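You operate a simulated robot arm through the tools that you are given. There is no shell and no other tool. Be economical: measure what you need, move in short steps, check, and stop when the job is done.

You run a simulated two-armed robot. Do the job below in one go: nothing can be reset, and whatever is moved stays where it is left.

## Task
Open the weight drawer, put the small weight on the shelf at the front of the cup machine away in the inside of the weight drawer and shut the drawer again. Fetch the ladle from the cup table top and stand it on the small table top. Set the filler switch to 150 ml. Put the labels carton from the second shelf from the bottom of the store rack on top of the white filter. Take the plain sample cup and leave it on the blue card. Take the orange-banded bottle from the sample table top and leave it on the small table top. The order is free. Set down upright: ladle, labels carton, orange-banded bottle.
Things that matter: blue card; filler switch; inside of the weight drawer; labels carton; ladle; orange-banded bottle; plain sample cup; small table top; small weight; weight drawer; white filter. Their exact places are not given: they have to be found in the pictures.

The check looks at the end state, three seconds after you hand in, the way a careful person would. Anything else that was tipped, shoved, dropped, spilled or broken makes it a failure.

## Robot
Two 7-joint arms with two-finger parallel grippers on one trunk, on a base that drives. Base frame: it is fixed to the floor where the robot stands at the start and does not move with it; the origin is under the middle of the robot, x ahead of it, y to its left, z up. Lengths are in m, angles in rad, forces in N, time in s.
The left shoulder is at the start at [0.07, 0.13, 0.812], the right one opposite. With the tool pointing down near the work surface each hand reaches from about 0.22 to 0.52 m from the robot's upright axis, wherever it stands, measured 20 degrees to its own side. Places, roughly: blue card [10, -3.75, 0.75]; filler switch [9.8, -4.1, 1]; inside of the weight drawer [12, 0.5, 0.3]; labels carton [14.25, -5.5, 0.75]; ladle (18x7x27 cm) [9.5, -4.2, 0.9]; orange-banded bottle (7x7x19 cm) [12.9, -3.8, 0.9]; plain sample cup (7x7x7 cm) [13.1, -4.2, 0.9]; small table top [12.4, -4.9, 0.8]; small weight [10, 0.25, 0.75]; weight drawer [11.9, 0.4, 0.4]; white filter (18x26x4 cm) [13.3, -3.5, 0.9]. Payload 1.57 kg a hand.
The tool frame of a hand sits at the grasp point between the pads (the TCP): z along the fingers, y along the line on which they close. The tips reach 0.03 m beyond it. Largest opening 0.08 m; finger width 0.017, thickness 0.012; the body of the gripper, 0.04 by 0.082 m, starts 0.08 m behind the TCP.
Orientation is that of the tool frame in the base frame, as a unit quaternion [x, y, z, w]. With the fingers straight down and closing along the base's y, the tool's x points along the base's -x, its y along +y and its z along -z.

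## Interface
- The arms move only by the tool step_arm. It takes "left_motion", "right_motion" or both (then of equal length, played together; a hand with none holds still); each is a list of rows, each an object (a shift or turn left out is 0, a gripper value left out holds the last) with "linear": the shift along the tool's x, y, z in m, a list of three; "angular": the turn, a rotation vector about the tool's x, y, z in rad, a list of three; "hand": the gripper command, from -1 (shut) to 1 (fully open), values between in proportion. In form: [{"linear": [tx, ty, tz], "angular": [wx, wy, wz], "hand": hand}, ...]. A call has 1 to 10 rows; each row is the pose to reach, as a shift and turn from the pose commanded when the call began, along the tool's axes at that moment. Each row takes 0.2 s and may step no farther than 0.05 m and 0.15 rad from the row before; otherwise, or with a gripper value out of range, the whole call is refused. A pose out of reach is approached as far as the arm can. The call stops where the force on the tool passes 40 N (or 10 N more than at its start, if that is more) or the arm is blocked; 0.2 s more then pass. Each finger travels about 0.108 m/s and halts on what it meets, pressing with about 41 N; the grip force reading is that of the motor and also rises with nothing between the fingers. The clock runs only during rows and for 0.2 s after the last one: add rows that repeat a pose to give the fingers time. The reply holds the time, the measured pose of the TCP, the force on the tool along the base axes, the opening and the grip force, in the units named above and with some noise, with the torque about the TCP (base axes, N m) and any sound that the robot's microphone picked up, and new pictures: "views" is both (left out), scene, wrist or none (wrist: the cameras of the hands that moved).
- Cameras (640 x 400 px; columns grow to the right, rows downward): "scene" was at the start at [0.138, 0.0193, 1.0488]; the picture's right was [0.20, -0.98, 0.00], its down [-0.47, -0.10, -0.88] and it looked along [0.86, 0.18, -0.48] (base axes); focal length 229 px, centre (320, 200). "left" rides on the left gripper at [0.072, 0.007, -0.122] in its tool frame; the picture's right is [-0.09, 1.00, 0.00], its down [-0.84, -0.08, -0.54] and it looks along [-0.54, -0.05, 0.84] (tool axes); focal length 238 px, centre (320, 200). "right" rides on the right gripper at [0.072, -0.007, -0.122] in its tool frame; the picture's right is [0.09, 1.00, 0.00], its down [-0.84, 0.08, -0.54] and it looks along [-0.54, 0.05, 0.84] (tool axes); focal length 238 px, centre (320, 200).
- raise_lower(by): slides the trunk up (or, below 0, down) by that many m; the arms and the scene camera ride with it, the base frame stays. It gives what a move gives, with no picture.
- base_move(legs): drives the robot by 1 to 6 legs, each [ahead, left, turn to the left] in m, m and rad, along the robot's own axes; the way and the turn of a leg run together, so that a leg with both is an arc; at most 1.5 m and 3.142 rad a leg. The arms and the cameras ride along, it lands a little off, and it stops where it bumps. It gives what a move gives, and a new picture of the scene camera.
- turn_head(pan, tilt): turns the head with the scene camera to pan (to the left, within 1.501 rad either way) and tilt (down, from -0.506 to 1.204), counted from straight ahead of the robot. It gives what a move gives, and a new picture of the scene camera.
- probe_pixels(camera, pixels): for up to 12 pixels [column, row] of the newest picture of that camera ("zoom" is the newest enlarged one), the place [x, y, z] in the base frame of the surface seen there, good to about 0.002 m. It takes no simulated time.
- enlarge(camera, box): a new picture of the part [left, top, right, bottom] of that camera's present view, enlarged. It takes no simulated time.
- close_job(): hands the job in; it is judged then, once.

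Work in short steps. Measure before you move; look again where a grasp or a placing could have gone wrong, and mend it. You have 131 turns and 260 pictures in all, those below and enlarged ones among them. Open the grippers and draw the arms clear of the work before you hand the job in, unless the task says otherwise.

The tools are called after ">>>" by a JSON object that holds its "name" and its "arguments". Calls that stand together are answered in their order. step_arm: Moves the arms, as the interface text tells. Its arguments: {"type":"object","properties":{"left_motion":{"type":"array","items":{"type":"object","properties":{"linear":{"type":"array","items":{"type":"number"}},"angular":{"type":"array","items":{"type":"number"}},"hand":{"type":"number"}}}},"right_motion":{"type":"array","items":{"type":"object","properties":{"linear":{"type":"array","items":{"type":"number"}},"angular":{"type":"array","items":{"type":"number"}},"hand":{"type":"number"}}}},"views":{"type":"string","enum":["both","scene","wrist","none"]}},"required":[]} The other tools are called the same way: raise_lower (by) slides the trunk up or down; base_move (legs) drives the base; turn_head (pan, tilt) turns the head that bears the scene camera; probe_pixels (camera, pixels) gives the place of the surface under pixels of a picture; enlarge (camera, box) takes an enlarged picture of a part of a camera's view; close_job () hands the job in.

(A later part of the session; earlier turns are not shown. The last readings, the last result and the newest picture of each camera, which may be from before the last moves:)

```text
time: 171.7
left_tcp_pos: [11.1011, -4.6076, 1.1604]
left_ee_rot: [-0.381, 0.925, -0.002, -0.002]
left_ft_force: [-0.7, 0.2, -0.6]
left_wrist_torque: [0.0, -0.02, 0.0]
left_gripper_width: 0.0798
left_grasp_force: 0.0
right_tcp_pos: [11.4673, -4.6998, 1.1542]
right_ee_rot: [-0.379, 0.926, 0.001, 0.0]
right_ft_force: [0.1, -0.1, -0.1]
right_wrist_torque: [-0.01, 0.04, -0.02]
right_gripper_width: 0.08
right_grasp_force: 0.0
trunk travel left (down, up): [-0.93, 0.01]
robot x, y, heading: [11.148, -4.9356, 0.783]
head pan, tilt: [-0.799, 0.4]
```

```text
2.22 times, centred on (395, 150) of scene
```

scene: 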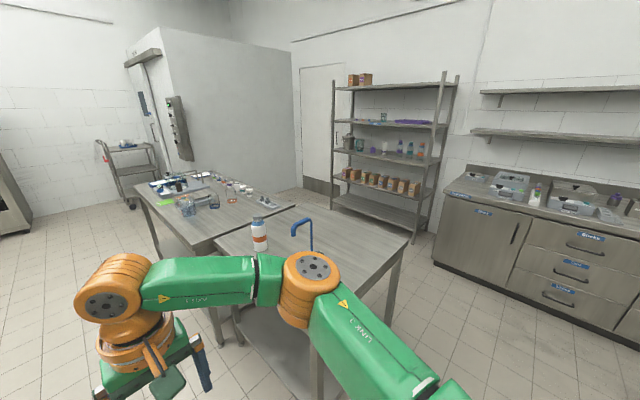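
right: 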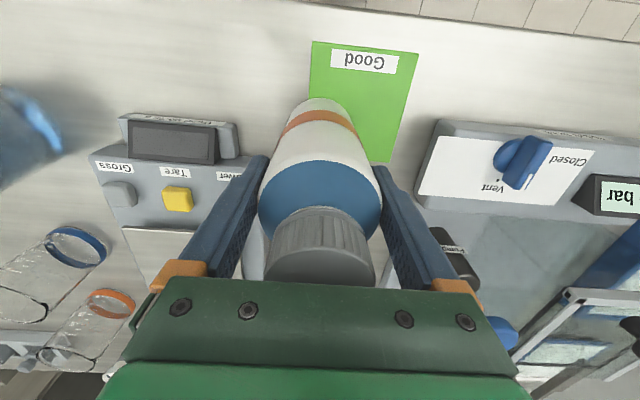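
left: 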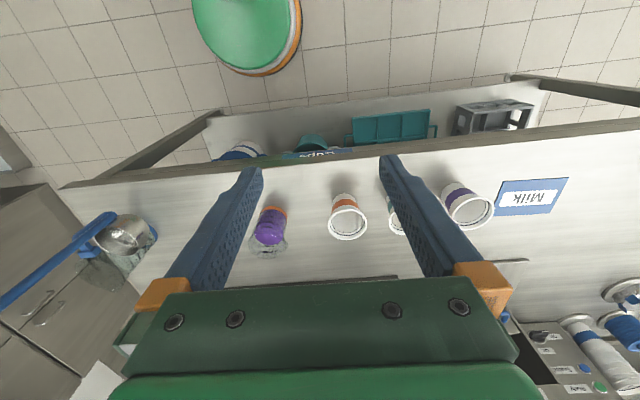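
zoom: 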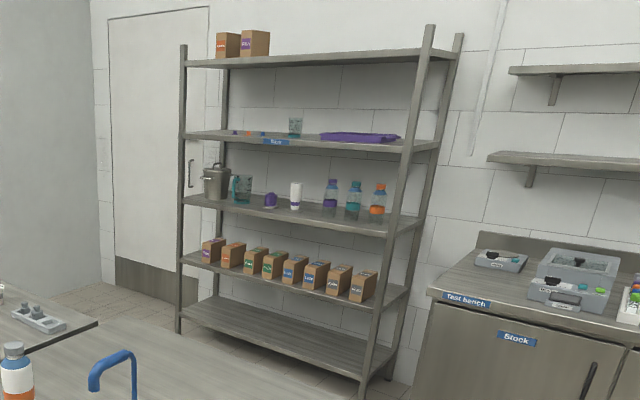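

Rack front runs from (13.55,-6.07) to (14.43,-5.16), facing the tables' back; second shelf surface z≈0.61 has 8 cartons. I move right 1.6, ahead 1.45 along the aisle, then turn to face the rack.

>>> {"name": "base_move", "arguments": {"legs": [[0, -0.8, 0], [0, -0.78, 0], [1.45, 0, 0], [0, 0, -1.56]]}}

>>> {"name": "turn_head", "arguments": {"pan": 0.0, "tilt": 0.6}}

```text
time: 190.2
left_tcp_pos: [13.5903, -5.0468, 1.1594]
left_ee_rot: [0.371, 0.929, 0.0, -0.002]
left_ft_force: [0.1, -0.4, -1.4]
left_wrist_torque: [-0.03, -0.02, -0.01]
left_gripper_width: 0.0798
left_grasp_force: 0.0
right_tcp_pos: [13.5099, -5.4156, 1.1542]
right_ee_rot: [0.371, 0.929, -0.001, 0.001]
right_ft_force: [0.0, 0.0, -1.0]
right_wrist_torque: [0.02, 0.0, -0.01]
right_gripper_width: 0.0799
right_grasp_force: 0.1
trunk travel left (down, up): [-0.93, 0.01]
robot x, y, heading: [13.2609, -5.1058, -0.761]
head pan, tilt: [-0.799, 0.4]
```

scene: 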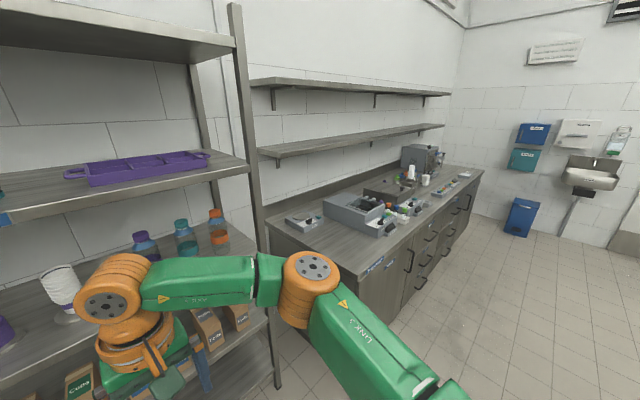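

```text
time: 191.3
left_tcp_pos: [13.5901, -5.0468, 1.1593]
left_ee_rot: [0.37, 0.929, 0.0, -0.002]
left_ft_force: [0.4, 0.3, 0.4]
left_wrist_torque: [0.02, -0.02, 0.04]
left_gripper_width: 0.0802
left_grasp_force: 0.1
right_tcp_pos: [13.5098, -5.4159, 1.1549]
right_ee_rot: [0.371, 0.929, 0.0, 0.001]
right_ft_force: [-0.1, 1.0, -0.4]
right_wrist_torque: [-0.01, 0.03, 0.03]
right_gripper_width: 0.0801
right_grasp_force: 0.1
trunk travel left (down, up): [-0.93, 0.01]
robot x, y, heading: [13.2595, -5.1072, -0.764]
head pan, tilt: [0.0, 0.6]
```

scene: 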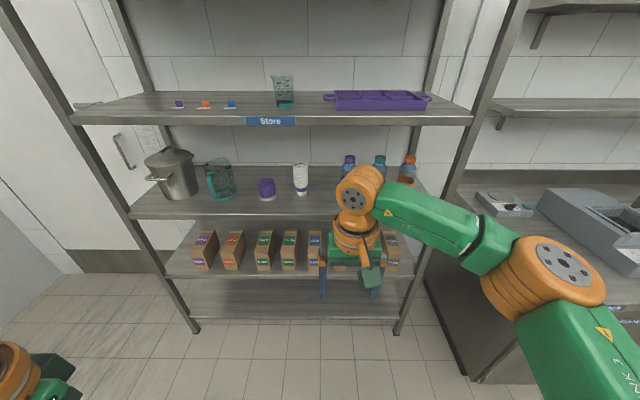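

>>> {"name": "enlarge", "arguments": {"camera": "scene", "box": [180, 215, 340, 290]}}

>>> {"name": "probe_pixels", "arguments": {"camera": "scene", "pixels": [[203, 240], [203, 262], [233, 240], [264, 240], [290, 240], [314, 240], [390, 242], [290, 265], [210, 272], [250, 120], [240, 212], [268, 190]]}}

```text
4.00 times, centred on (260, 252) of scene
```

zoom: 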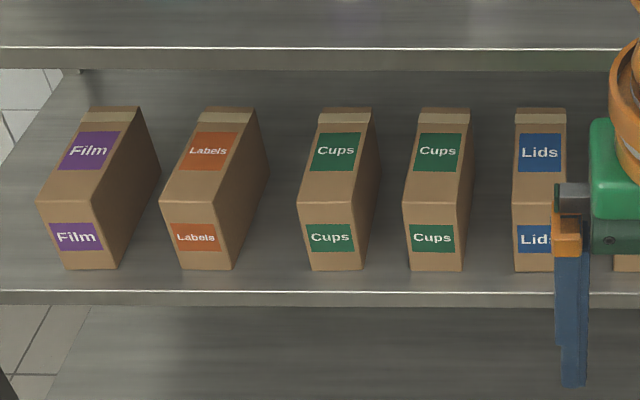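

```text
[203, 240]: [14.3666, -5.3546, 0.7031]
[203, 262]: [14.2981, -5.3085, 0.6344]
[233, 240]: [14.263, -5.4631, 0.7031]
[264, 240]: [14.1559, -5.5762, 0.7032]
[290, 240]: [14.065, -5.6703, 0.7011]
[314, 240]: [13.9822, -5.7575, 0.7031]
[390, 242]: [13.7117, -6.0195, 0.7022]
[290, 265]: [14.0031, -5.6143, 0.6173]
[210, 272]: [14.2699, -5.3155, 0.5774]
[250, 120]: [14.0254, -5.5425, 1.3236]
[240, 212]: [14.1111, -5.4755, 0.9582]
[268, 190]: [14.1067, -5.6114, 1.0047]
```

The Labels carton is the second from left. I probe its corners in the zoom.

>>> {"name": "probe_pixels", "arguments": {"camera": "zoom", "pixels": [[167, 198], [232, 200], [203, 115], [250, 115], [184, 264], [228, 264], [180, 215], [225, 255], [205, 150], [265, 180], [300, 290], [310, 80]]}}

```text
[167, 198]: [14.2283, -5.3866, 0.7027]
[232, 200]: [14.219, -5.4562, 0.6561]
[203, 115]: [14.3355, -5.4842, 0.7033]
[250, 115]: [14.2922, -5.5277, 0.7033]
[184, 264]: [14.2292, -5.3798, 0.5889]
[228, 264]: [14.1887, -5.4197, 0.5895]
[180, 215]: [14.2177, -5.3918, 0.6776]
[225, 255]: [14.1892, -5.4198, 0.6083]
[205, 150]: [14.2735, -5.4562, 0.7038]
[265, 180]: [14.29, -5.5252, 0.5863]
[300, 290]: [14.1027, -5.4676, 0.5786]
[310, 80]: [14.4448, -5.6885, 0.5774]
```

Carton: 0.063 wide (u), 0.155 deep, shelf 0.577 to top 0.703, centre u≈6.228. I'll use the left hand pitched 45°. First lower the trunk 0.31 and draw the right hand back while pitching the left.

>>> {"name": "raise_lower", "arguments": {"by": -0.31}}

>>> {"name": "step_arm", "arguments": {"left_motion": [{"angular": [0, -0.13, 0]}, {"angular": [0, -0.26, 0]}, {"angular": [0, -0.39, 0]}, {"angular": [0, -0.52, 0]}, {"angular": [0, -0.65, 0]}, {"angular": [0, -0.785, 0]}], "right_motion": [{"linear": [0.03, 0, 0]}, {"linear": [0.06, 0, 0]}, {"linear": [0.09, 0, 0]}, {"linear": [0.12, 0, 0]}, {"linear": [0.14, 0, 0]}, {"linear": [0.14, 0, 0]}], "views": "scene"}}

```text
time: 194.4
left_tcp_pos: [13.5897, -5.0461, 0.85]
left_ee_rot: [0.37, 0.929, 0.001, -0.003]
left_ft_force: [0.8, -0.2, -0.7]
left_wrist_torque: [-0.02, -0.01, -0.01]
left_gripper_width: 0.0799
left_grasp_force: 0.0
right_tcp_pos: [13.5099, -5.4159, 0.8438]
right_ee_rot: [0.372, 0.928, 0.0, 0.0]
right_ft_force: [0.7, 0.2, 0.2]
right_wrist_torque: [-0.01, 0.0, -0.01]
right_gripper_width: 0.0797
right_grasp_force: 0.0
trunk travel left (down, up): [-0.62, 0.32]
robot x, y, heading: [13.2623, -5.1063, -0.762]
head pan, tilt: [0.0, 0.6]
```

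```text
time: 195.8
left_tcp_pos: [13.652, -5.0025, 0.8961]
left_ee_rot: [0.344, 0.86, -0.143, 0.349]
left_ft_force: [0.0, 0.7, 0.0]
left_wrist_torque: [0.02, 0.06, -0.04]
left_gripper_width: 0.0802
left_grasp_force: 0.1
left hand out of reach, approached as far as the arm can: row 1, 2, 3, 4, 5, 6
right_tcp_pos: [13.4098, -5.3205, 0.8442]
right_ee_rot: [0.371, 0.928, 0.0, -0.001]
right_ft_force: [0.5, 0.4, -0.2]
right_wrist_torque: [0.03, 0.04, -0.02]
right_gripper_width: 0.0798
right_grasp_force: 0.0
trunk travel left (down, up): [-0.62, 0.32]
robot x, y, heading: [13.2609, -5.1041, -0.761]
head pan, tilt: [0.0, 0.6]
```

scene: 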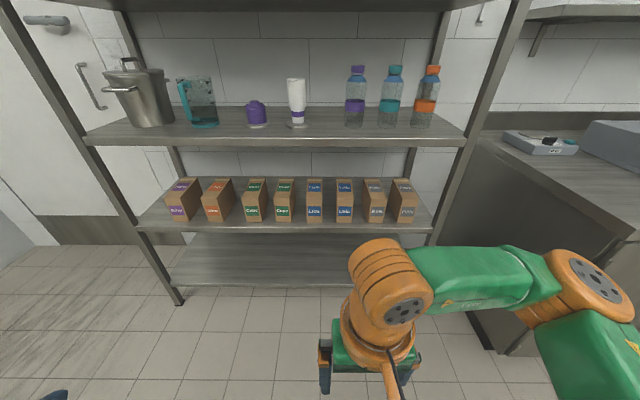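

Left hand is pitched ~44°. I extend it 0.15 ahead and 0.1 down into its comfortable zone.

>>> {"name": "step_arm", "arguments": {"left_motion": [{"linear": [-0.009, 0, 0.044]}, {"linear": [-0.018, 0, 0.088]}, {"linear": [-0.027, 0, 0.132]}, {"linear": [-0.035, 0, 0.177]}, {"linear": [-0.035, 0, 0.177]}], "views": "wrist"}}

```text
time: 197.0
left_tcp_pos: [13.7569, -5.1049, 0.7904]
left_ee_rot: [0.342, 0.859, -0.142, 0.353]
left_ft_force: [0.5, 0.7, 0.5]
left_wrist_torque: [-0.03, -0.01, 0.02]
left_gripper_width: 0.0803
left_grasp_force: 0.0
left hand out of reach, approached as far as the arm can: row 1
right_tcp_pos: [13.4072, -5.3201, 0.8435]
right_ee_rot: [0.372, 0.928, -0.001, 0.0]
right_ft_force: [-0.1, -0.5, 0.3]
right_wrist_torque: [0.01, -0.02, 0.04]
right_gripper_width: 0.0802
right_grasp_force: 0.0
trunk travel left (down, up): [-0.62, 0.32]
robot x, y, heading: [13.2615, -5.1071, -0.768]
head pan, tilt: [0.0, 0.6]
```

left: 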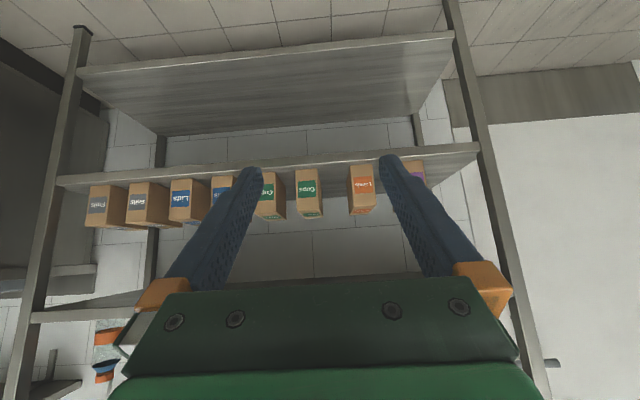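

Left TCP at n=13.34, u=6.12, z=0.79. I lower it 0.13 to z≈0.66, then drive 0.4 ahead and 0.11 left.

>>> {"name": "step_arm", "arguments": {"left_motion": [{"linear": [0.03, 0, 0.03]}, {"linear": [0.06, 0, 0.06]}, {"linear": [0.092, 0, 0.092]}, {"linear": [0.092, 0, 0.092]}], "views": "none"}}

>>> {"name": "base_move", "arguments": {"legs": [[0.2, 0.11, -0.018], [0.18, 0, 0]]}}

>>> {"name": "step_arm", "arguments": {"left_motion": [{"linear": [0, 0, 0]}], "views": "wrist"}}

```text
time: 198.0
left_tcp_pos: [13.7553, -5.105, 0.6584]
left_ee_rot: [0.343, 0.859, -0.142, 0.353]
left_ft_force: [0.1, -0.9, 0.5]
left_wrist_torque: [-0.01, -0.04, -0.02]
left_gripper_width: 0.0799
left_grasp_force: 0.0
right_tcp_pos: [13.4087, -5.3205, 0.8439]
right_ee_rot: [0.371, 0.929, -0.001, 0.002]
right_ft_force: [-0.2, 0.0, -0.3]
right_wrist_torque: [0.0, 0.0, 0.01]
right_gripper_width: 0.0801
right_grasp_force: 0.0
trunk travel left (down, up): [-0.62, 0.32]
robot x, y, heading: [13.2617, -5.103, -0.763]
head pan, tilt: [0.0, 0.6]
```

```text
time: 200.8
left_tcp_pos: [14.1019, -5.3047, 0.6597]
left_ee_rot: [0.352, 0.856, -0.145, 0.351]
left_ft_force: [0.0, 0.8, 0.7]
left_wrist_torque: [0.01, 0.03, 0.0]
left_gripper_width: 0.0798
left_grasp_force: 0.1
right_tcp_pos: [13.7513, -5.5117, 0.8447]
right_ee_rot: [0.383, 0.924, 0.0, 0.001]
right_ft_force: [-1.3, 0.6, 0.0]
right_wrist_torque: [-0.03, -0.02, 0.0]
right_gripper_width: 0.0799
right_grasp_force: 0.1
trunk travel left (down, up): [-0.62, 0.32]
robot x, y, heading: [13.6064, -5.2884, -0.786]
head pan, tilt: [0.0, 0.6]
```

scene: 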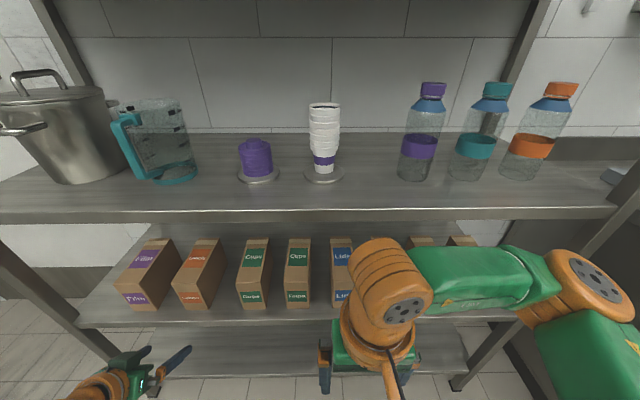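

```text
time: 201.2
left_tcp_pos: [14.1026, -5.304, 0.659]
left_ee_rot: [0.352, 0.855, -0.146, 0.351]
left_ft_force: [0.0, 0.4, -0.1]
left_wrist_torque: [-0.03, -0.02, 0.0]
left_gripper_width: 0.08
left_grasp_force: 0.1
right_tcp_pos: [13.7509, -5.5106, 0.8434]
right_ee_rot: [0.383, 0.924, 0.0, 0.001]
right_ft_force: [-0.3, -0.1, 0.6]
right_wrist_torque: [0.01, -0.01, 0.01]
right_gripper_width: 0.08
right_grasp_force: 0.0
trunk travel left (down, up): [-0.62, 0.32]
robot x, y, heading: [13.6076, -5.2952, -0.782]
head pan, tilt: [0.0, 0.6]
```

left: 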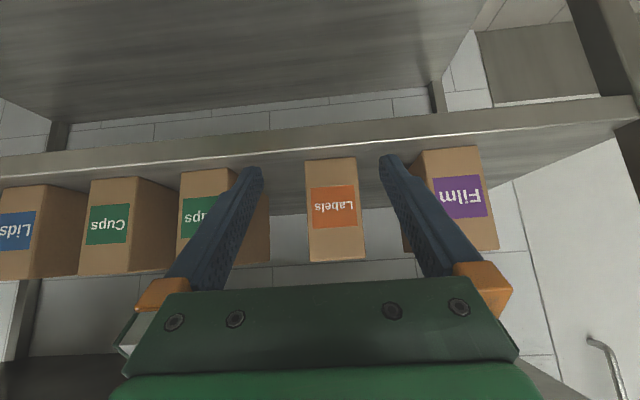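

Carton is between the fingers, face at (335,207). I probe its face edges.

>>> {"name": "probe_pixels", "arguments": {"camera": "left", "pixels": [[310, 165], [354, 165], [313, 220], [358, 220], [312, 190], [356, 190], [265, 190], [412, 200]]}}

```text
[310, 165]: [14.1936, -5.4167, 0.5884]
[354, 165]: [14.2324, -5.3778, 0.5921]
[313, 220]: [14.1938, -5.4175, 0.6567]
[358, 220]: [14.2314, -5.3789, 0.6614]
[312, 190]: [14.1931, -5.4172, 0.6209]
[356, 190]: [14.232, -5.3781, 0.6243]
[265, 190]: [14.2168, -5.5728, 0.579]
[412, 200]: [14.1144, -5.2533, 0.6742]
```

Carton centre u=6.233 vs TCP 6.221: I shift 12 mm left and go 0.18 straight ahead, then close.

>>> {"name": "step_arm", "arguments": {"left_motion": [{"linear": [0, 0.012, 0]}, {"linear": [-0.03, 0.012, 0.03]}, {"linear": [-0.06, 0.012, 0.06]}, {"linear": [-0.09, 0.012, 0.09]}, {"linear": [-0.127, 0.012, 0.127]}, {"linear": [-0.127, 0.012, 0.127]}], "views": "wrist"}}

```text
refused: row 5 steps farther than a row can; nothing moved
```

Row 5 was too long; I resend with finer rows.

>>> {"name": "step_arm", "arguments": {"left_motion": [{"linear": [0, 0.012, 0]}, {"linear": [-0.026, 0.012, 0.026]}, {"linear": [-0.052, 0.012, 0.052]}, {"linear": [-0.078, 0.012, 0.078]}, {"linear": [-0.104, 0.012, 0.104]}, {"linear": [-0.127, 0.012, 0.127]}, {"linear": [-0.127, 0.012, 0.127]}], "views": "wrist"}}

```text
time: 202.8
left_tcp_pos: [14.2401, -5.4223, 0.6579]
left_ee_rot: [0.352, 0.855, -0.146, 0.351]
left_ft_force: [0.9, -0.2, -0.2]
left_wrist_torque: [0.04, 0.02, -0.04]
left_gripper_width: 0.0798
left_grasp_force: 0.0
right_tcp_pos: [13.7511, -5.5116, 0.8445]
right_ee_rot: [0.383, 0.924, -0.001, 0.001]
right_ft_force: [-0.4, 0.0, -0.4]
right_wrist_torque: [0.02, -0.01, -0.02]
right_gripper_width: 0.08
right_grasp_force: 0.1
trunk travel left (down, up): [-0.62, 0.32]
robot x, y, heading: [13.6096, -5.2904, -0.784]
head pan, tilt: [0.0, 0.6]
```

left: 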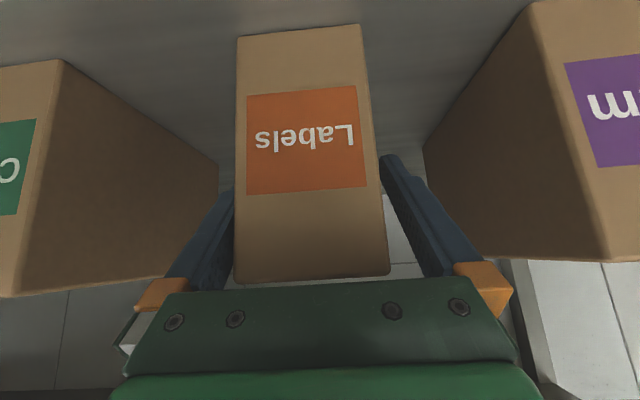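

The carton is nicely between the fingers; I close and lift 2 cm.

>>> {"name": "step_arm", "arguments": {"left_motion": [{"hand": -1}, {"hand": -1}, {"hand": -1}, {"linear": [-0.007, 0, -0.007], "hand": -1}, {"linear": [-0.018, 0, -0.018], "hand": -1}, {"linear": [-0.021, 0, -0.021], "hand": -1}], "views": "both"}}

```text
time: 204.2
left_tcp_pos: [14.2406, -5.4226, 0.6863]
left_ee_rot: [0.351, 0.856, -0.145, 0.351]
left_ft_force: [-0.4, -0.8, -2.6]
left_wrist_torque: [0.12, 0.09, 0.01]
left_gripper_width: 0.0657
left_grasp_force: 40.7
right_tcp_pos: [13.7521, -5.5123, 0.8438]
right_ee_rot: [0.383, 0.924, -0.001, 0.0]
right_ft_force: [-0.8, 0.5, -0.4]
right_wrist_torque: [0.02, 0.03, 0.05]
right_gripper_width: 0.0804
right_grasp_force: 0.1
trunk travel left (down, up): [-0.62, 0.32]
robot x, y, heading: [13.6088, -5.2909, -0.783]
head pan, tilt: [0.0, 0.6]
```

scene: 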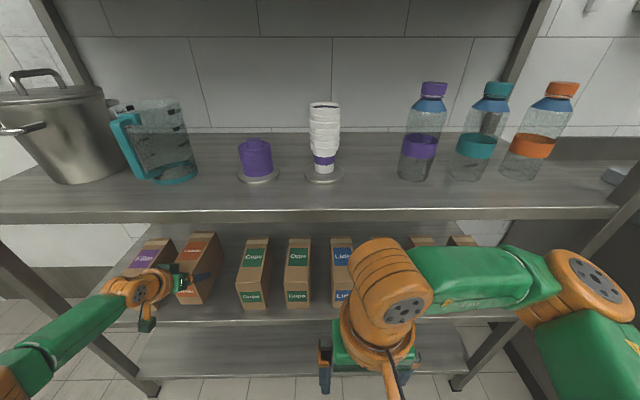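
left: 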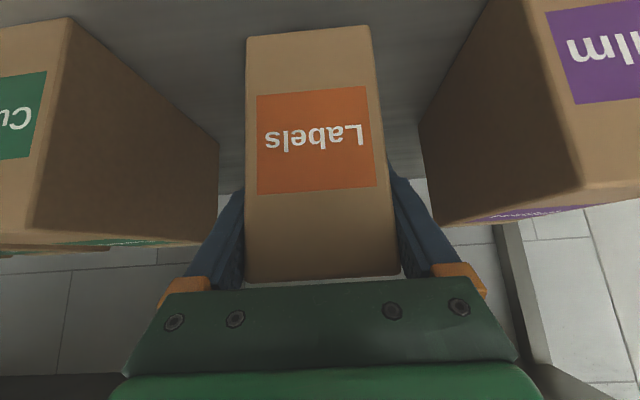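

Carton held (0.066 m). I back away 0.52 m, raise the trunk, and pull the carton in and up.

>>> {"name": "base_move", "arguments": {"legs": [[-0.52, 0, 0]]}}

>>> {"name": "raise_lower", "arguments": {"by": 0.3}}

>>> {"name": "step_arm", "arguments": {"left_motion": [{"linear": [0.0, 0, -0.03]}, {"linear": [0.0, 0, -0.06]}, {"linear": [0.0, 0, -0.09]}, {"linear": [0.0, 0, -0.12]}, {"linear": [0.0, 0, -0.15]}, {"linear": [0.0, 0, -0.15]}], "views": "scene"}}

```text
time: 207.3
left_tcp_pos: [13.8629, -5.0493, 0.6887]
left_ee_rot: [0.354, 0.855, -0.147, 0.35]
left_ft_force: [0.0, -0.9, -2.8]
left_wrist_torque: [0.09, 0.1, 0.02]
left_gripper_width: 0.066
left_grasp_force: 41.1
right_tcp_pos: [13.3747, -5.1356, 0.8436]
right_ee_rot: [0.385, 0.923, -0.001, 0.0]
right_ft_force: [0.5, 0.2, -0.4]
right_wrist_torque: [0.0, -0.02, 0.01]
right_gripper_width: 0.0799
right_grasp_force: 0.1
trunk travel left (down, up): [-0.62, 0.32]
robot x, y, heading: [13.2335, -4.92, -0.789]
head pan, tilt: [0.0, 0.6]
```

scene: 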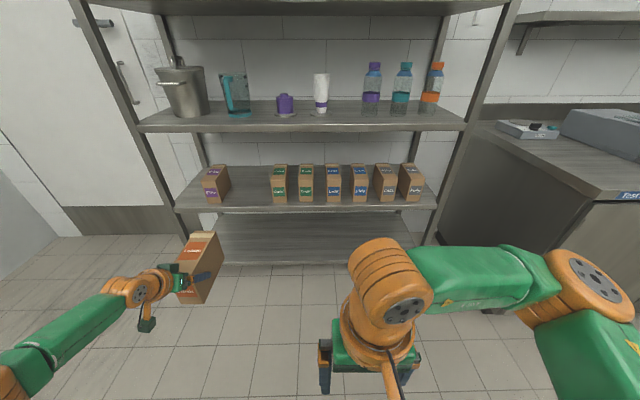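

```text
time: 210.3
left_tcp_pos: [13.8642, -5.0497, 0.9867]
left_ee_rot: [0.353, 0.855, -0.146, 0.351]
left_ft_force: [0.0, -0.5, -2.6]
left_wrist_torque: [0.1, 0.1, -0.02]
left_gripper_width: 0.0656
left_grasp_force: 41.3
right_tcp_pos: [13.375, -5.1357, 1.1441]
right_ee_rot: [0.384, 0.923, 0.0, 0.0]
right_ft_force: [-1.0, 0.1, -0.6]
right_wrist_torque: [-0.01, -0.01, 0.0]
right_gripper_width: 0.08
right_grasp_force: 0.1
trunk travel left (down, up): [-0.92, 0.02]
robot x, y, heading: [13.23, -4.9169, -0.793]
head pan, tilt: [0.0, 0.6]
```

```text
time: 211.7
left_tcp_pos: [13.7893, -4.9728, 1.0953]
left_ee_rot: [0.355, 0.855, -0.146, 0.351]
left_ft_force: [0.1, -0.2, -2.6]
left_wrist_torque: [0.14, 0.08, -0.04]
left_gripper_width: 0.0659
left_grasp_force: 40.9
right_tcp_pos: [13.3755, -5.1356, 1.1434]
right_ee_rot: [0.384, 0.923, 0.0, 0.0]
right_ft_force: [-0.8, 0.5, -0.8]
right_wrist_torque: [-0.01, 0.0, 0.0]
right_gripper_width: 0.0798
right_grasp_force: 0.1
trunk travel left (down, up): [-0.92, 0.02]
robot x, y, heading: [13.2325, -4.9163, -0.789]
head pan, tilt: [0.0, 0.6]
```

scene: 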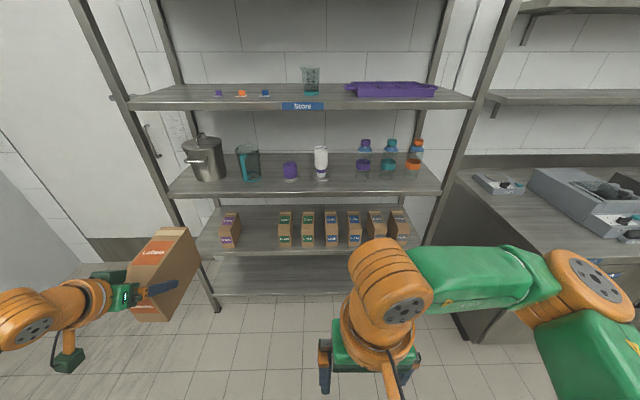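

Carton bottom ≈1.015. I turn 180° left to face the back of the sample table and look.

>>> {"name": "base_move", "arguments": {"legs": [[0, 0, 3.14], [0, -0.3, 0]]}}

```text
time: 220.8
left_tcp_pos: [12.9135, -4.6182, 1.0935]
left_ee_rot: [0.834, -0.402, -0.34, -0.167]
left_ft_force: [-0.4, -0.5, -2.7]
left_wrist_torque: [-0.1, -0.07, -0.05]
left_gripper_width: 0.0658
left_grasp_force: 40.9
right_tcp_pos: [13.3446, -4.5037, 1.1438]
right_ee_rot: [0.9, -0.436, 0.0, -0.001]
right_ft_force: [-0.4, -1.5, -0.2]
right_wrist_torque: [0.04, -0.03, -0.01]
right_gripper_width: 0.0796
right_grasp_force: 0.1
trunk travel left (down, up): [-0.92, 0.02]
robot x, y, heading: [13.4646, -4.7352, 2.237]
head pan, tilt: [0.0, 0.6]
```

scene: 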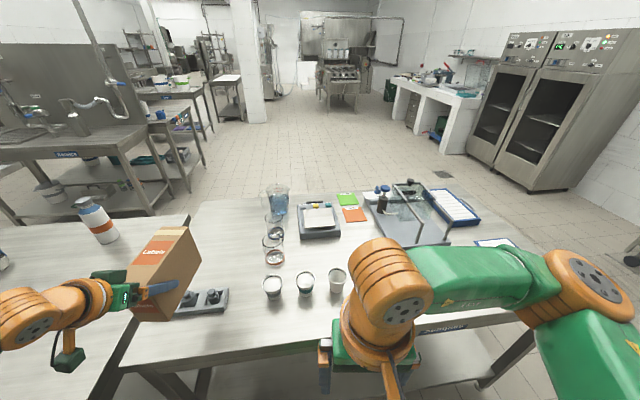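

Cups: gray (272,285), teal (305,283), plain (338,280). I correct heading +0.11 and move 0.13 ahead, 0.05 right.

>>> {"name": "base_move", "arguments": {"legs": [[0, 0, 0.11], [0.13, -0.05, 0]]}}

>>> {"name": "enlarge", "arguments": {"camera": "scene", "box": [180, 250, 380, 380]}}

```text
time: 222.7
left_tcp_pos: [12.851, -4.5518, 1.0955]
left_ee_rot: [0.854, -0.355, -0.351, -0.148]
left_ft_force: [1.3, -0.4, -2.8]
left_wrist_torque: [-0.11, -0.1, 0.01]
left_gripper_width: 0.0657
left_grasp_force: 40.3
right_tcp_pos: [13.2672, -4.3923, 1.1449]
right_ee_rot: [0.923, -0.385, -0.002, -0.001]
right_ft_force: [0.1, -0.1, -0.2]
right_wrist_torque: [0.03, -0.03, 0.03]
right_gripper_width: 0.0799
right_grasp_force: 0.1
trunk travel left (down, up): [-0.92, 0.02]
robot x, y, heading: [13.4104, -4.6043, 2.349]
head pan, tilt: [0.0, 0.6]
```

scene: 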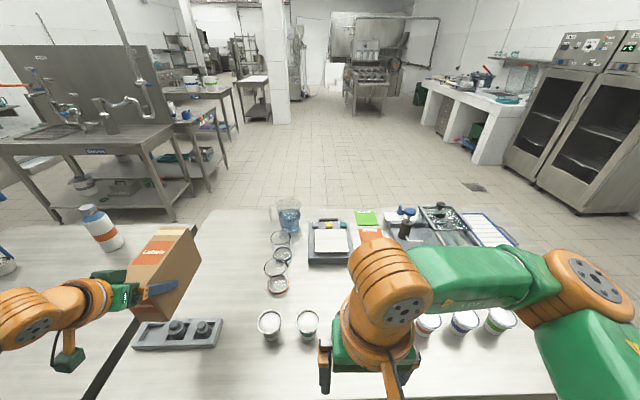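

```text
3.08 times, centred on (280, 315) of scene
```

zoom: 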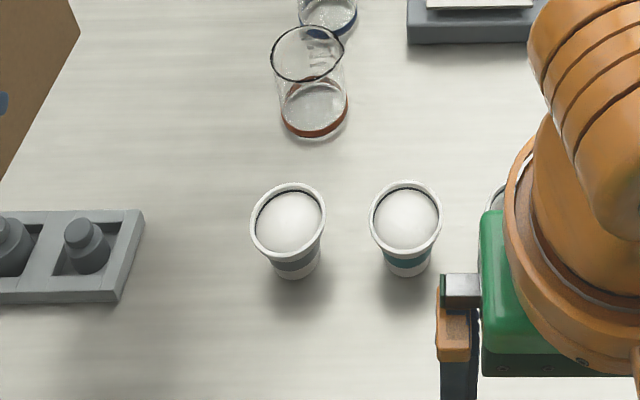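

The plain cup is now behind my right hand; I take the right wrist view.

>>> {"name": "step_arm", "arguments": {"right_motion": [{"linear": [0, 0, 0]}], "views": "wrist"}}

```text
time: 223.1
left_tcp_pos: [12.8491, -4.5486, 1.0948]
left_ee_rot: [0.854, -0.356, -0.349, -0.146]
left_ft_force: [-0.2, 0.1, -3.1]
left_wrist_torque: [-0.1, -0.09, 0.01]
left_gripper_width: 0.0656
left_grasp_force: 40.4
right_tcp_pos: [13.2654, -4.3879, 1.1429]
right_ee_rot: [0.922, -0.387, 0.0, 0.0]
right_ft_force: [-0.6, 0.5, -0.6]
right_wrist_torque: [-0.01, 0.0, -0.01]
right_gripper_width: 0.0801
right_grasp_force: 0.1
trunk travel left (down, up): [-0.92, 0.02]
robot x, y, heading: [13.4063, -4.6077, 2.347]
head pan, tilt: [0.0, 0.6]
```

right: 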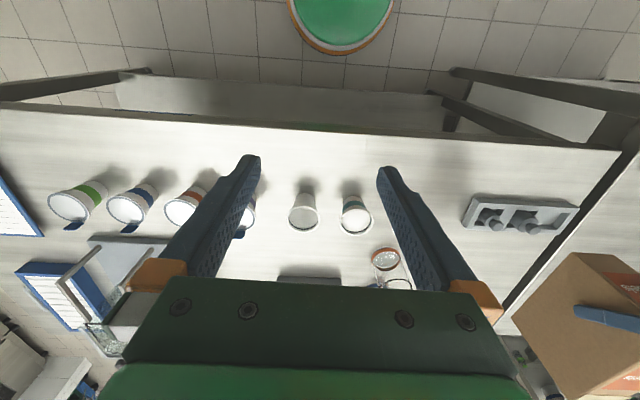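

Plain cup at (303,212). I zoom and probe its rim.

>>> {"name": "enlarge", "arguments": {"camera": "right", "box": [240, 170, 400, 270]}}

>>> {"name": "probe_pixels", "arguments": {"camera": "right", "pixels": [[303, 220], [303, 212], [303, 232], [290, 220], [317, 220], [356, 220], [305, 188], [250, 215], [343, 220], [370, 220]]}}

```text
4.00 times, centred on (320, 220) of right
```

zoom: 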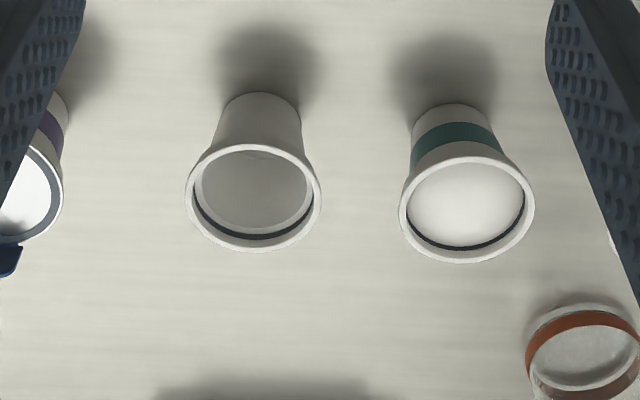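

```text
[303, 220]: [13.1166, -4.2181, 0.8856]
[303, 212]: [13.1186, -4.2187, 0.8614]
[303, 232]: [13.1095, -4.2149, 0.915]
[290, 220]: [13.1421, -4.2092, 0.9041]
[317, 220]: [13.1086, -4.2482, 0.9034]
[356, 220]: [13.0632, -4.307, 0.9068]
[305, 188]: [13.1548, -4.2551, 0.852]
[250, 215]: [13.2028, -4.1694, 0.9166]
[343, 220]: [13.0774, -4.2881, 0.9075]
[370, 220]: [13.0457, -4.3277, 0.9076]
```

Rim centre ≈(13.133,-4.2375), top 0.917. I move 0.20 ahead, 0.011 right and down to TCP z 1.0, then look.

>>> {"name": "step_arm", "arguments": {"right_motion": [{"linear": [-0.045, -0.003, 0]}, {"linear": [-0.09, -0.006, 0]}, {"linear": [-0.135, -0.009, 0]}, {"linear": [-0.18, -0.011, 0]}, {"linear": [-0.2, -0.011, 0.03]}, {"linear": [-0.2, -0.011, 0.075]}, {"linear": [-0.2, -0.011, 0.12]}, {"linear": [-0.2, -0.011, 0.145]}, {"linear": [-0.2, -0.011, 0.145]}], "views": "wrist"}}

```text
time: 225.1
left_tcp_pos: [12.8486, -4.5492, 1.0956]
left_ee_rot: [0.854, -0.356, -0.35, -0.147]
left_ft_force: [-0.1, -0.4, -2.1]
left_wrist_torque: [-0.08, -0.07, 0.0]
left_gripper_width: 0.0659
left_grasp_force: 41.2
right_tcp_pos: [13.1343, -4.2381, 0.9992]
right_ee_rot: [0.922, -0.387, 0.0, -0.001]
right_ft_force: [0.1, -0.8, 0.0]
right_wrist_torque: [-0.02, -0.01, 0.0]
right_gripper_width: 0.0798
right_grasp_force: 0.1
trunk travel left (down, up): [-0.92, 0.02]
robot x, y, heading: [13.4032, -4.6072, 2.351]
head pan, tilt: [0.0, 0.6]
```

right: 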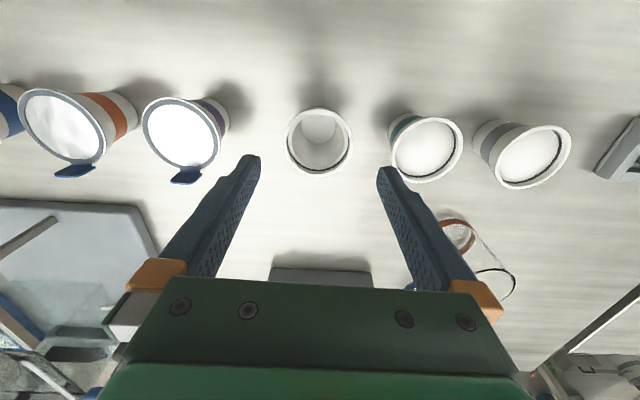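

Cup is centred at (319,140). A quick rim probe to verify before descending.

>>> {"name": "probe_pixels", "arguments": {"camera": "right", "pixels": [[289, 141], [350, 141], [319, 110], [319, 174], [391, 150]]}}

```text
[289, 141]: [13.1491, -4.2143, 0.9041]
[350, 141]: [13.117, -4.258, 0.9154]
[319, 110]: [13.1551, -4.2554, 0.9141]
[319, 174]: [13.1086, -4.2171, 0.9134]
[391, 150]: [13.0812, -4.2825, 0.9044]
```

Centred within 2 mm. I descend 0.095 and close.

>>> {"name": "step_arm", "arguments": {"right_motion": [{"linear": [-0.001, 0, 0.035]}, {"linear": [-0.001, 0, 0.07]}, {"linear": [-0.001, 0, 0.095]}, {"linear": [-0.001, 0, 0.095]}, {"linear": [-0.001, 0, 0.095], "hand": -1}, {"linear": [-0.001, 0, 0.095], "hand": -1}, {"linear": [-0.001, 0, 0.095], "hand": -1}], "views": "wrist"}}

```text
time: 226.7
left_tcp_pos: [12.8486, -4.5485, 1.095]
left_ee_rot: [0.854, -0.356, -0.35, -0.147]
left_ft_force: [0.8, -0.3, -3.1]
left_wrist_torque: [-0.11, -0.06, 0.01]
left_gripper_width: 0.0659
left_grasp_force: 40.4
right_tcp_pos: [13.1445, -4.2442, 0.9134]
right_ee_rot: [0.923, -0.385, -0.001, 0.0]
right_ft_force: [-0.1, -0.1, 0.5]
right_wrist_torque: [0.01, 0.01, 0.0]
right_gripper_width: 0.0473
right_grasp_force: 40.9
right hand out of reach, approached as far as the arm can: row 2, 3, 4, 5, 6, 7
trunk travel left (down, up): [-0.92, 0.02]
robot x, y, heading: [13.4066, -4.6105, 2.35]
head pan, tilt: [0.0, 0.6]
```

right: 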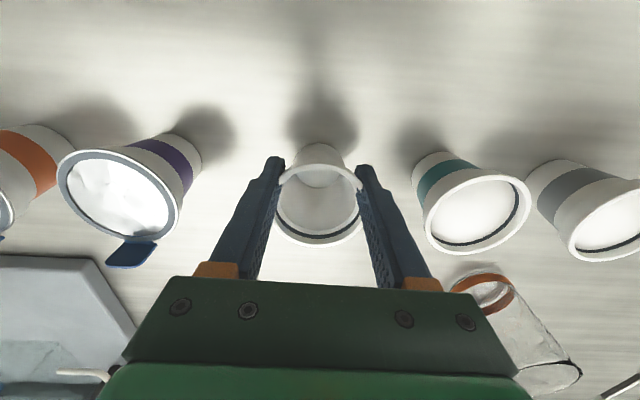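

The arm couldn't reach low enough: it gripped off-centre (width 0.047). I reopen, raise, and lower the trunk 0.08 for a proper grasp.

>>> {"name": "step_arm", "arguments": {"right_motion": [{"linear": [0, 0, 0], "hand": 0}, {"linear": [0, 0, 0], "hand": 1}, {"linear": [0, 0, 0], "hand": 1}, {"linear": [0, 0, -0.045]}, {"linear": [0, 0, -0.09]}, {"linear": [0, 0, -0.12]}, {"linear": [0, 0, -0.12]}], "views": "none"}}

>>> {"name": "raise_lower", "arguments": {"by": -0.08}}

>>> {"name": "step_arm", "arguments": {"right_motion": [{"linear": [0, 0, 0]}], "views": "wrist"}}

```text
time: 228.3
left_tcp_pos: [12.8509, -4.5489, 1.0949]
left_ee_rot: [0.854, -0.356, -0.349, -0.147]
left_ft_force: [-0.2, 1.1, -3.1]
left_wrist_torque: [-0.11, -0.09, 0.0]
left_gripper_width: 0.0659
left_grasp_force: 41.6
right_tcp_pos: [13.1404, -4.245, 1.0339]
right_ee_rot: [0.922, -0.386, 0.0, -0.001]
right_ft_force: [-0.1, -0.3, -0.3]
right_wrist_torque: [-0.01, -0.01, -0.01]
right_gripper_width: 0.08
right_grasp_force: 0.0
trunk travel left (down, up): [-0.92, 0.02]
robot x, y, heading: [13.4087, -4.6063, 2.349]
head pan, tilt: [0.0, 0.6]
```

```text
time: 229.5
left_tcp_pos: [12.85, -4.5488, 1.0145]
left_ee_rot: [0.854, -0.355, -0.351, -0.147]
left_ft_force: [0.2, -0.1, -2.8]
left_wrist_torque: [-0.09, -0.11, 0.02]
left_gripper_width: 0.0657
left_grasp_force: 40.8
right_tcp_pos: [13.1414, -4.2443, 0.9526]
right_ee_rot: [0.922, -0.386, 0.0, 0.0]
right_ft_force: [-0.3, 0.5, -0.8]
right_wrist_torque: [0.04, 0.01, -0.01]
right_gripper_width: 0.0803
right_grasp_force: 0.1
trunk travel left (down, up): [-0.84, 0.1]
robot x, y, heading: [13.4033, -4.6062, 2.351]
head pan, tilt: [0.0, 0.6]
```

```text
time: 229.9
left_tcp_pos: [12.8497, -4.5499, 1.0149]
left_ee_rot: [0.854, -0.356, -0.35, -0.146]
left_ft_force: [0.2, 0.3, -3.2]
left_wrist_torque: [-0.13, -0.06, -0.01]
left_gripper_width: 0.0661
left_grasp_force: 40.8
right_tcp_pos: [13.1415, -4.2459, 0.9522]
right_ee_rot: [0.922, -0.386, 0.0, -0.001]
right_ft_force: [0.6, -0.4, 0.3]
right_wrist_torque: [-0.03, -0.03, 0.04]
right_gripper_width: 0.08
right_grasp_force: 0.1
trunk travel left (down, up): [-0.84, 0.1]
robot x, y, heading: [13.4037, -4.6089, 2.348]
head pan, tilt: [0.0, 0.6]
```

right: 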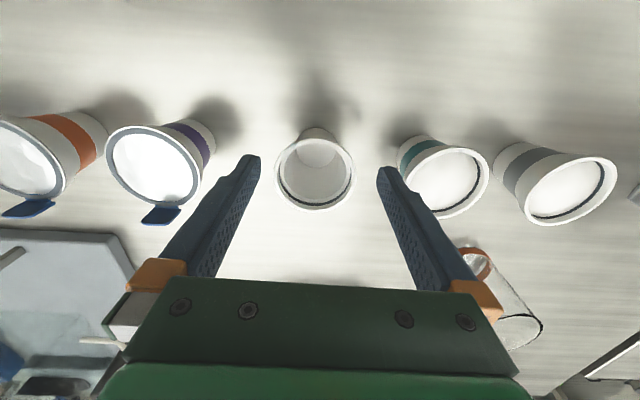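

>>> {"name": "probe_pixels", "arguments": {"camera": "right", "pixels": [[277, 172], [352, 172], [315, 140], [315, 207], [315, 138]]}}

```text
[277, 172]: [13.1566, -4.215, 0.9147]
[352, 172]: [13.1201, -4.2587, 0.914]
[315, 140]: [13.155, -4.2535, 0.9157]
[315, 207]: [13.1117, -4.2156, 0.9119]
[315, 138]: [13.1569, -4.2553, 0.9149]
```

Cup centre ≈(13.135,-4.236); I correct 12 mm ahead, 2 mm right, go down 0.05 and close.

>>> {"name": "step_arm", "arguments": {"right_motion": [{"linear": [-0.0117, -0.0025, 0]}, {"linear": [-0.0117, -0.0025, 0.025]}, {"linear": [-0.0117, -0.0025, 0.05]}, {"linear": [-0.0117, -0.0025, 0.05]}, {"linear": [-0.0117, -0.0025, 0.05], "hand": -1}, {"linear": [-0.0117, -0.0025, 0.05], "hand": -1}, {"linear": [-0.0117, -0.0025, 0.05], "hand": -1}], "views": "wrist"}}

```text
time: 231.5
left_tcp_pos: [12.8491, -4.5489, 1.0142]
left_ee_rot: [0.854, -0.356, -0.351, -0.147]
left_ft_force: [0.1, -0.3, -3.3]
left_wrist_torque: [-0.09, -0.09, -0.02]
left_gripper_width: 0.066
left_grasp_force: 41.2
right_tcp_pos: [13.1357, -4.2359, 0.9026]
right_ee_rot: [0.923, -0.386, 0.0, 0.001]
right_ft_force: [0.0, 0.5, -0.2]
right_wrist_torque: [-0.01, -0.01, -0.02]
right_gripper_width: 0.0522
right_grasp_force: 41.1
trunk travel left (down, up): [-0.84, 0.1]
robot x, y, heading: [13.4072, -4.6035, 2.349]
head pan, tilt: [0.0, 0.6]
```

right: 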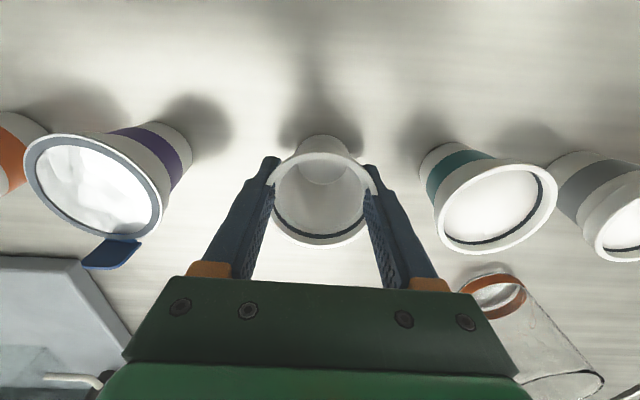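

Gripped centrally (0.052). I lift 0.10 m and check.

>>> {"name": "step_arm", "arguments": {"right_motion": [{"linear": [0, 0, -0.02]}, {"linear": [0, 0, -0.05]}, {"linear": [0, 0, -0.09]}, {"linear": [0, 0, -0.13]}, {"linear": [0, 0, -0.13]}], "views": "both"}}

```text
time: 232.7
left_tcp_pos: [12.8501, -4.5488, 1.0155]
left_ee_rot: [0.854, -0.356, -0.35, -0.147]
left_ft_force: [-0.4, 0.5, -3.8]
left_wrist_torque: [-0.15, -0.07, 0.02]
left_gripper_width: 0.0658
left_grasp_force: 41.8
right_tcp_pos: [13.136, -4.2361, 1.0326]
right_ee_rot: [0.922, -0.386, 0.0, -0.001]
right_ft_force: [-0.5, 0.6, -0.3]
right_wrist_torque: [0.01, 0.01, 0.0]
right_gripper_width: 0.0498
right_grasp_force: 40.7
trunk travel left (down, up): [-0.84, 0.1]
robot x, y, heading: [13.4051, -4.6073, 2.348]
head pan, tilt: [0.0, 0.6]
```

scene: 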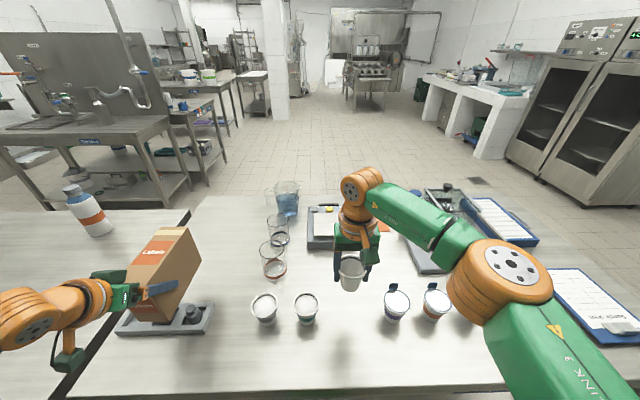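
right: 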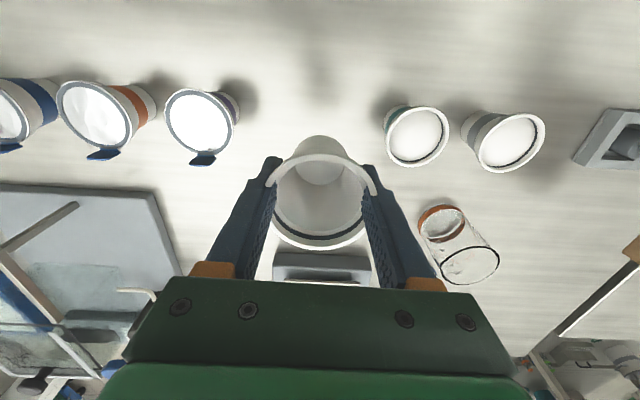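

Cup is up. I raise the trunk 0.09 so all clears, and turn left 90° to face along the aisle.

>>> {"name": "raise_lower", "arguments": {"by": 0.09}}

>>> {"name": "base_move", "arguments": {"legs": [[-0.12, 0, 0], [0, 0, 1.57]]}}

>>> {"name": "enlarge", "arguments": {"camera": "right", "box": [120, 60, 520, 310]}}

```text
time: 233.9
left_tcp_pos: [12.8491, -4.5482, 1.1049]
left_ee_rot: [0.854, -0.356, -0.35, -0.146]
left_ft_force: [0.4, -0.2, -2.4]
left_wrist_torque: [-0.13, -0.12, -0.03]
left_gripper_width: 0.0658
left_grasp_force: 40.9
right_tcp_pos: [13.1347, -4.2342, 1.1221]
right_ee_rot: [0.922, -0.386, -0.001, 0.0]
right_ft_force: [-0.2, 0.4, -0.7]
right_wrist_torque: [0.0, -0.01, -0.01]
right_gripper_width: 0.0495
right_grasp_force: 41.0
trunk travel left (down, up): [-0.93, 0.01]
robot x, y, heading: [13.4076, -4.6061, 2.346]
head pan, tilt: [0.0, 0.6]
```

```text
time: 239.0
left_tcp_pos: [13.4323, -5.247, 1.1037]
left_ee_rot: [0.856, 0.352, -0.351, 0.144]
left_ft_force: [0.4, 0.3, -2.5]
left_wrist_torque: [0.08, -0.11, 0.03]
left_gripper_width: 0.066
left_grasp_force: 41.3
right_tcp_pos: [13.1187, -4.9627, 1.1215]
right_ee_rot: [0.925, 0.379, 0.0, 0.001]
right_ft_force: [0.1, -0.1, 0.6]
right_wrist_torque: [-0.01, 0.03, -0.03]
right_gripper_width: 0.0493
right_grasp_force: 40.6
trunk travel left (down, up): [-0.93, 0.01]
robot x, y, heading: [13.4921, -4.695, -2.367]
head pan, tilt: [0.0, 0.6]
```

scene: 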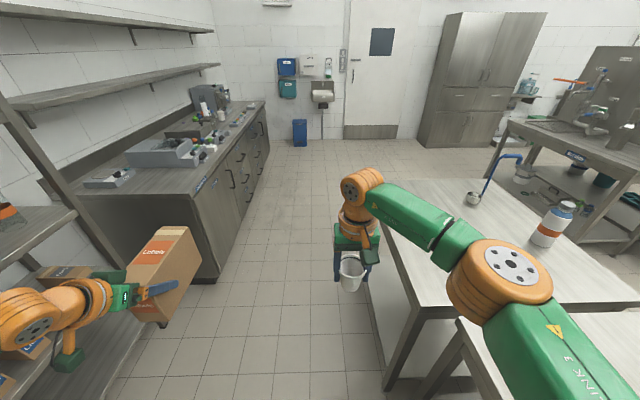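

```text
1.60 times, centred on (320, 185) of right
```

zoom: 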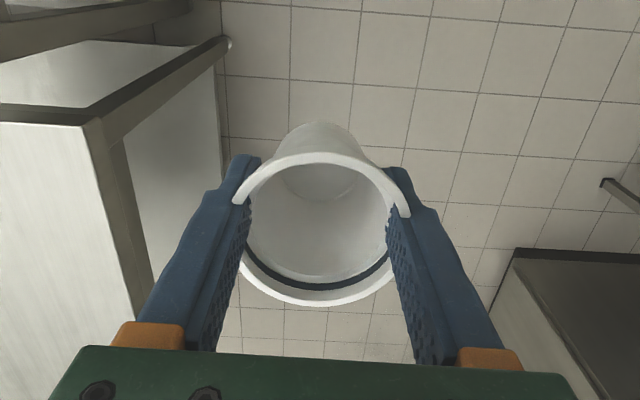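

The grip width creeps slightly (0.0498→0.0493), so I ease the right grip command to just below the cup width and watch, while driving along the aisle comes next.

>>> {"name": "step_arm", "arguments": {"right_motion": [{"hand": 0.15}, {"hand": 0.15}], "views": "none"}}

>>> {"name": "base_move", "arguments": {"legs": [[0.9, 0, 0.01], [0.95, 0, 0]]}}

```text
time: 239.6
left_tcp_pos: [13.4322, -5.2481, 1.1035]
left_ee_rot: [0.856, 0.352, -0.351, 0.144]
left_ft_force: [-1.1, -0.2, -3.3]
left_wrist_torque: [0.09, -0.1, -0.02]
left_gripper_width: 0.0659
left_grasp_force: 41.4
right_tcp_pos: [13.1181, -4.963, 1.1212]
right_ee_rot: [0.926, 0.377, 0.0, 0.0]
right_ft_force: [0.2, 0.1, 0.2]
right_wrist_torque: [-0.01, 0.01, 0.0]
right_gripper_width: 0.0507
right_grasp_force: 41.1
trunk travel left (down, up): [-0.93, 0.01]
robot x, y, heading: [13.4902, -4.6904, -2.365]
head pan, tilt: [0.0, 0.6]
```

```text
time: 248.9
left_tcp_pos: [12.139, -6.5596, 1.1039]
left_ee_rot: [0.851, 0.362, -0.35, 0.148]
left_ft_force: [0.5, 0.1, -3.0]
left_wrist_torque: [0.11, -0.09, 0.01]
left_gripper_width: 0.0656
left_grasp_force: 41.0
right_tcp_pos: [11.8187, -6.2817, 1.1224]
right_ee_rot: [0.921, 0.389, -0.001, -0.001]
right_ft_force: [0.2, -0.5, 0.1]
right_wrist_torque: [0.0, -0.01, -0.02]
right_gripper_width: 0.052
right_grasp_force: 40.3
trunk travel left (down, up): [-0.93, 0.01]
robot x, y, heading: [12.184, -6.0019, -2.339]
head pan, tilt: [0.0, 0.6]
```

scene: 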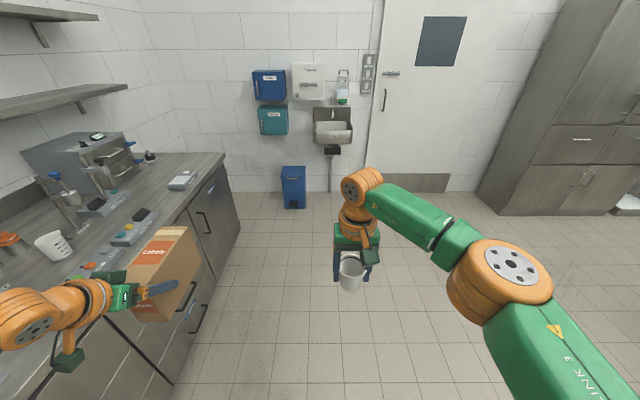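

Grip holding (0.052, wedged under the rim). I sidestep right 1.7 m past the small table's end, turn to face the tables again.

>>> {"name": "base_move", "arguments": {"legs": [[0, -0.85, 0], [0, -0.85, -0.02], [0, 0, 1.57]]}}

```text
time: 261.4
left_tcp_pos: [11.5117, -4.8629, 1.1044]
left_ee_rot: [0.361, 0.852, -0.149, 0.349]
left_ft_force: [-0.4, 0.2, -3.2]
left_wrist_torque: [0.12, 0.09, 0.0]
left_gripper_width: 0.066
left_grasp_force: 40.7
right_tcp_pos: [11.2234, -5.1732, 1.1226]
right_ee_rot: [0.392, 0.92, 0.0, 0.0]
right_ft_force: [0.2, 0.6, 0.2]
right_wrist_torque: [0.01, 0.01, -0.01]
right_gripper_width: 0.0518
right_grasp_force: 40.9
trunk travel left (down, up): [-0.93, 0.01]
robot x, y, heading: [10.9581, -4.7981, -0.806]
head pan, tilt: [0.0, 0.6]
```

scene: 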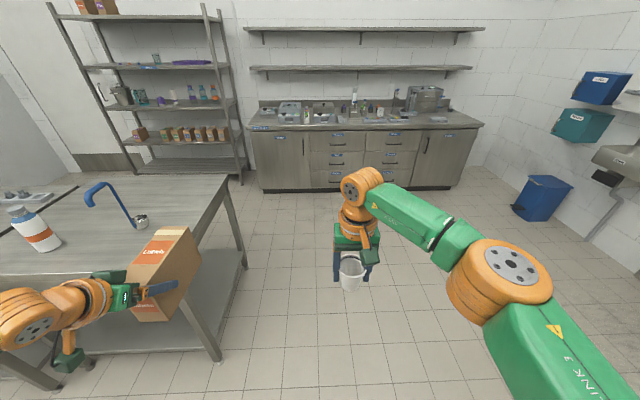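

I straighten heading and drive left 2.2 m to the filter, staying at n≈11.14 to clear the ladle.

>>> {"name": "base_move", "arguments": {"legs": [[0, 0, 0.02], [0, 1.1, 0], [0, 1.1, 0]]}}

```text
time: 272.5
left_tcp_pos: [13.0401, -3.2909, 1.1048]
left_ee_rot: [0.351, 0.856, -0.144, 0.351]
left_ft_force: [-0.4, -0.2, -3.4]
left_wrist_torque: [0.1, 0.12, 0.03]
left_gripper_width: 0.0657
left_grasp_force: 40.7
right_tcp_pos: [12.7582, -3.6074, 1.1223]
right_ee_rot: [0.381, 0.925, 0.0, -0.001]
right_ft_force: [0.0, 0.2, 0.2]
right_wrist_torque: [0.01, 0.01, 0.0]
right_gripper_width: 0.0519
right_grasp_force: 41.3
trunk travel left (down, up): [-0.93, 0.01]
robot x, y, heading: [12.4874, -3.242, -0.78]
head pan, tilt: [0.0, 0.6]
```

scene: 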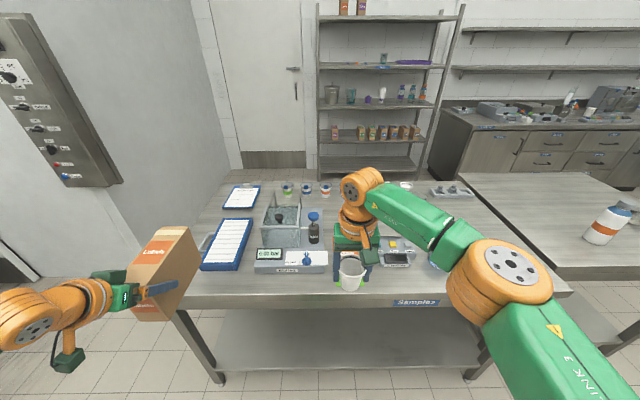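

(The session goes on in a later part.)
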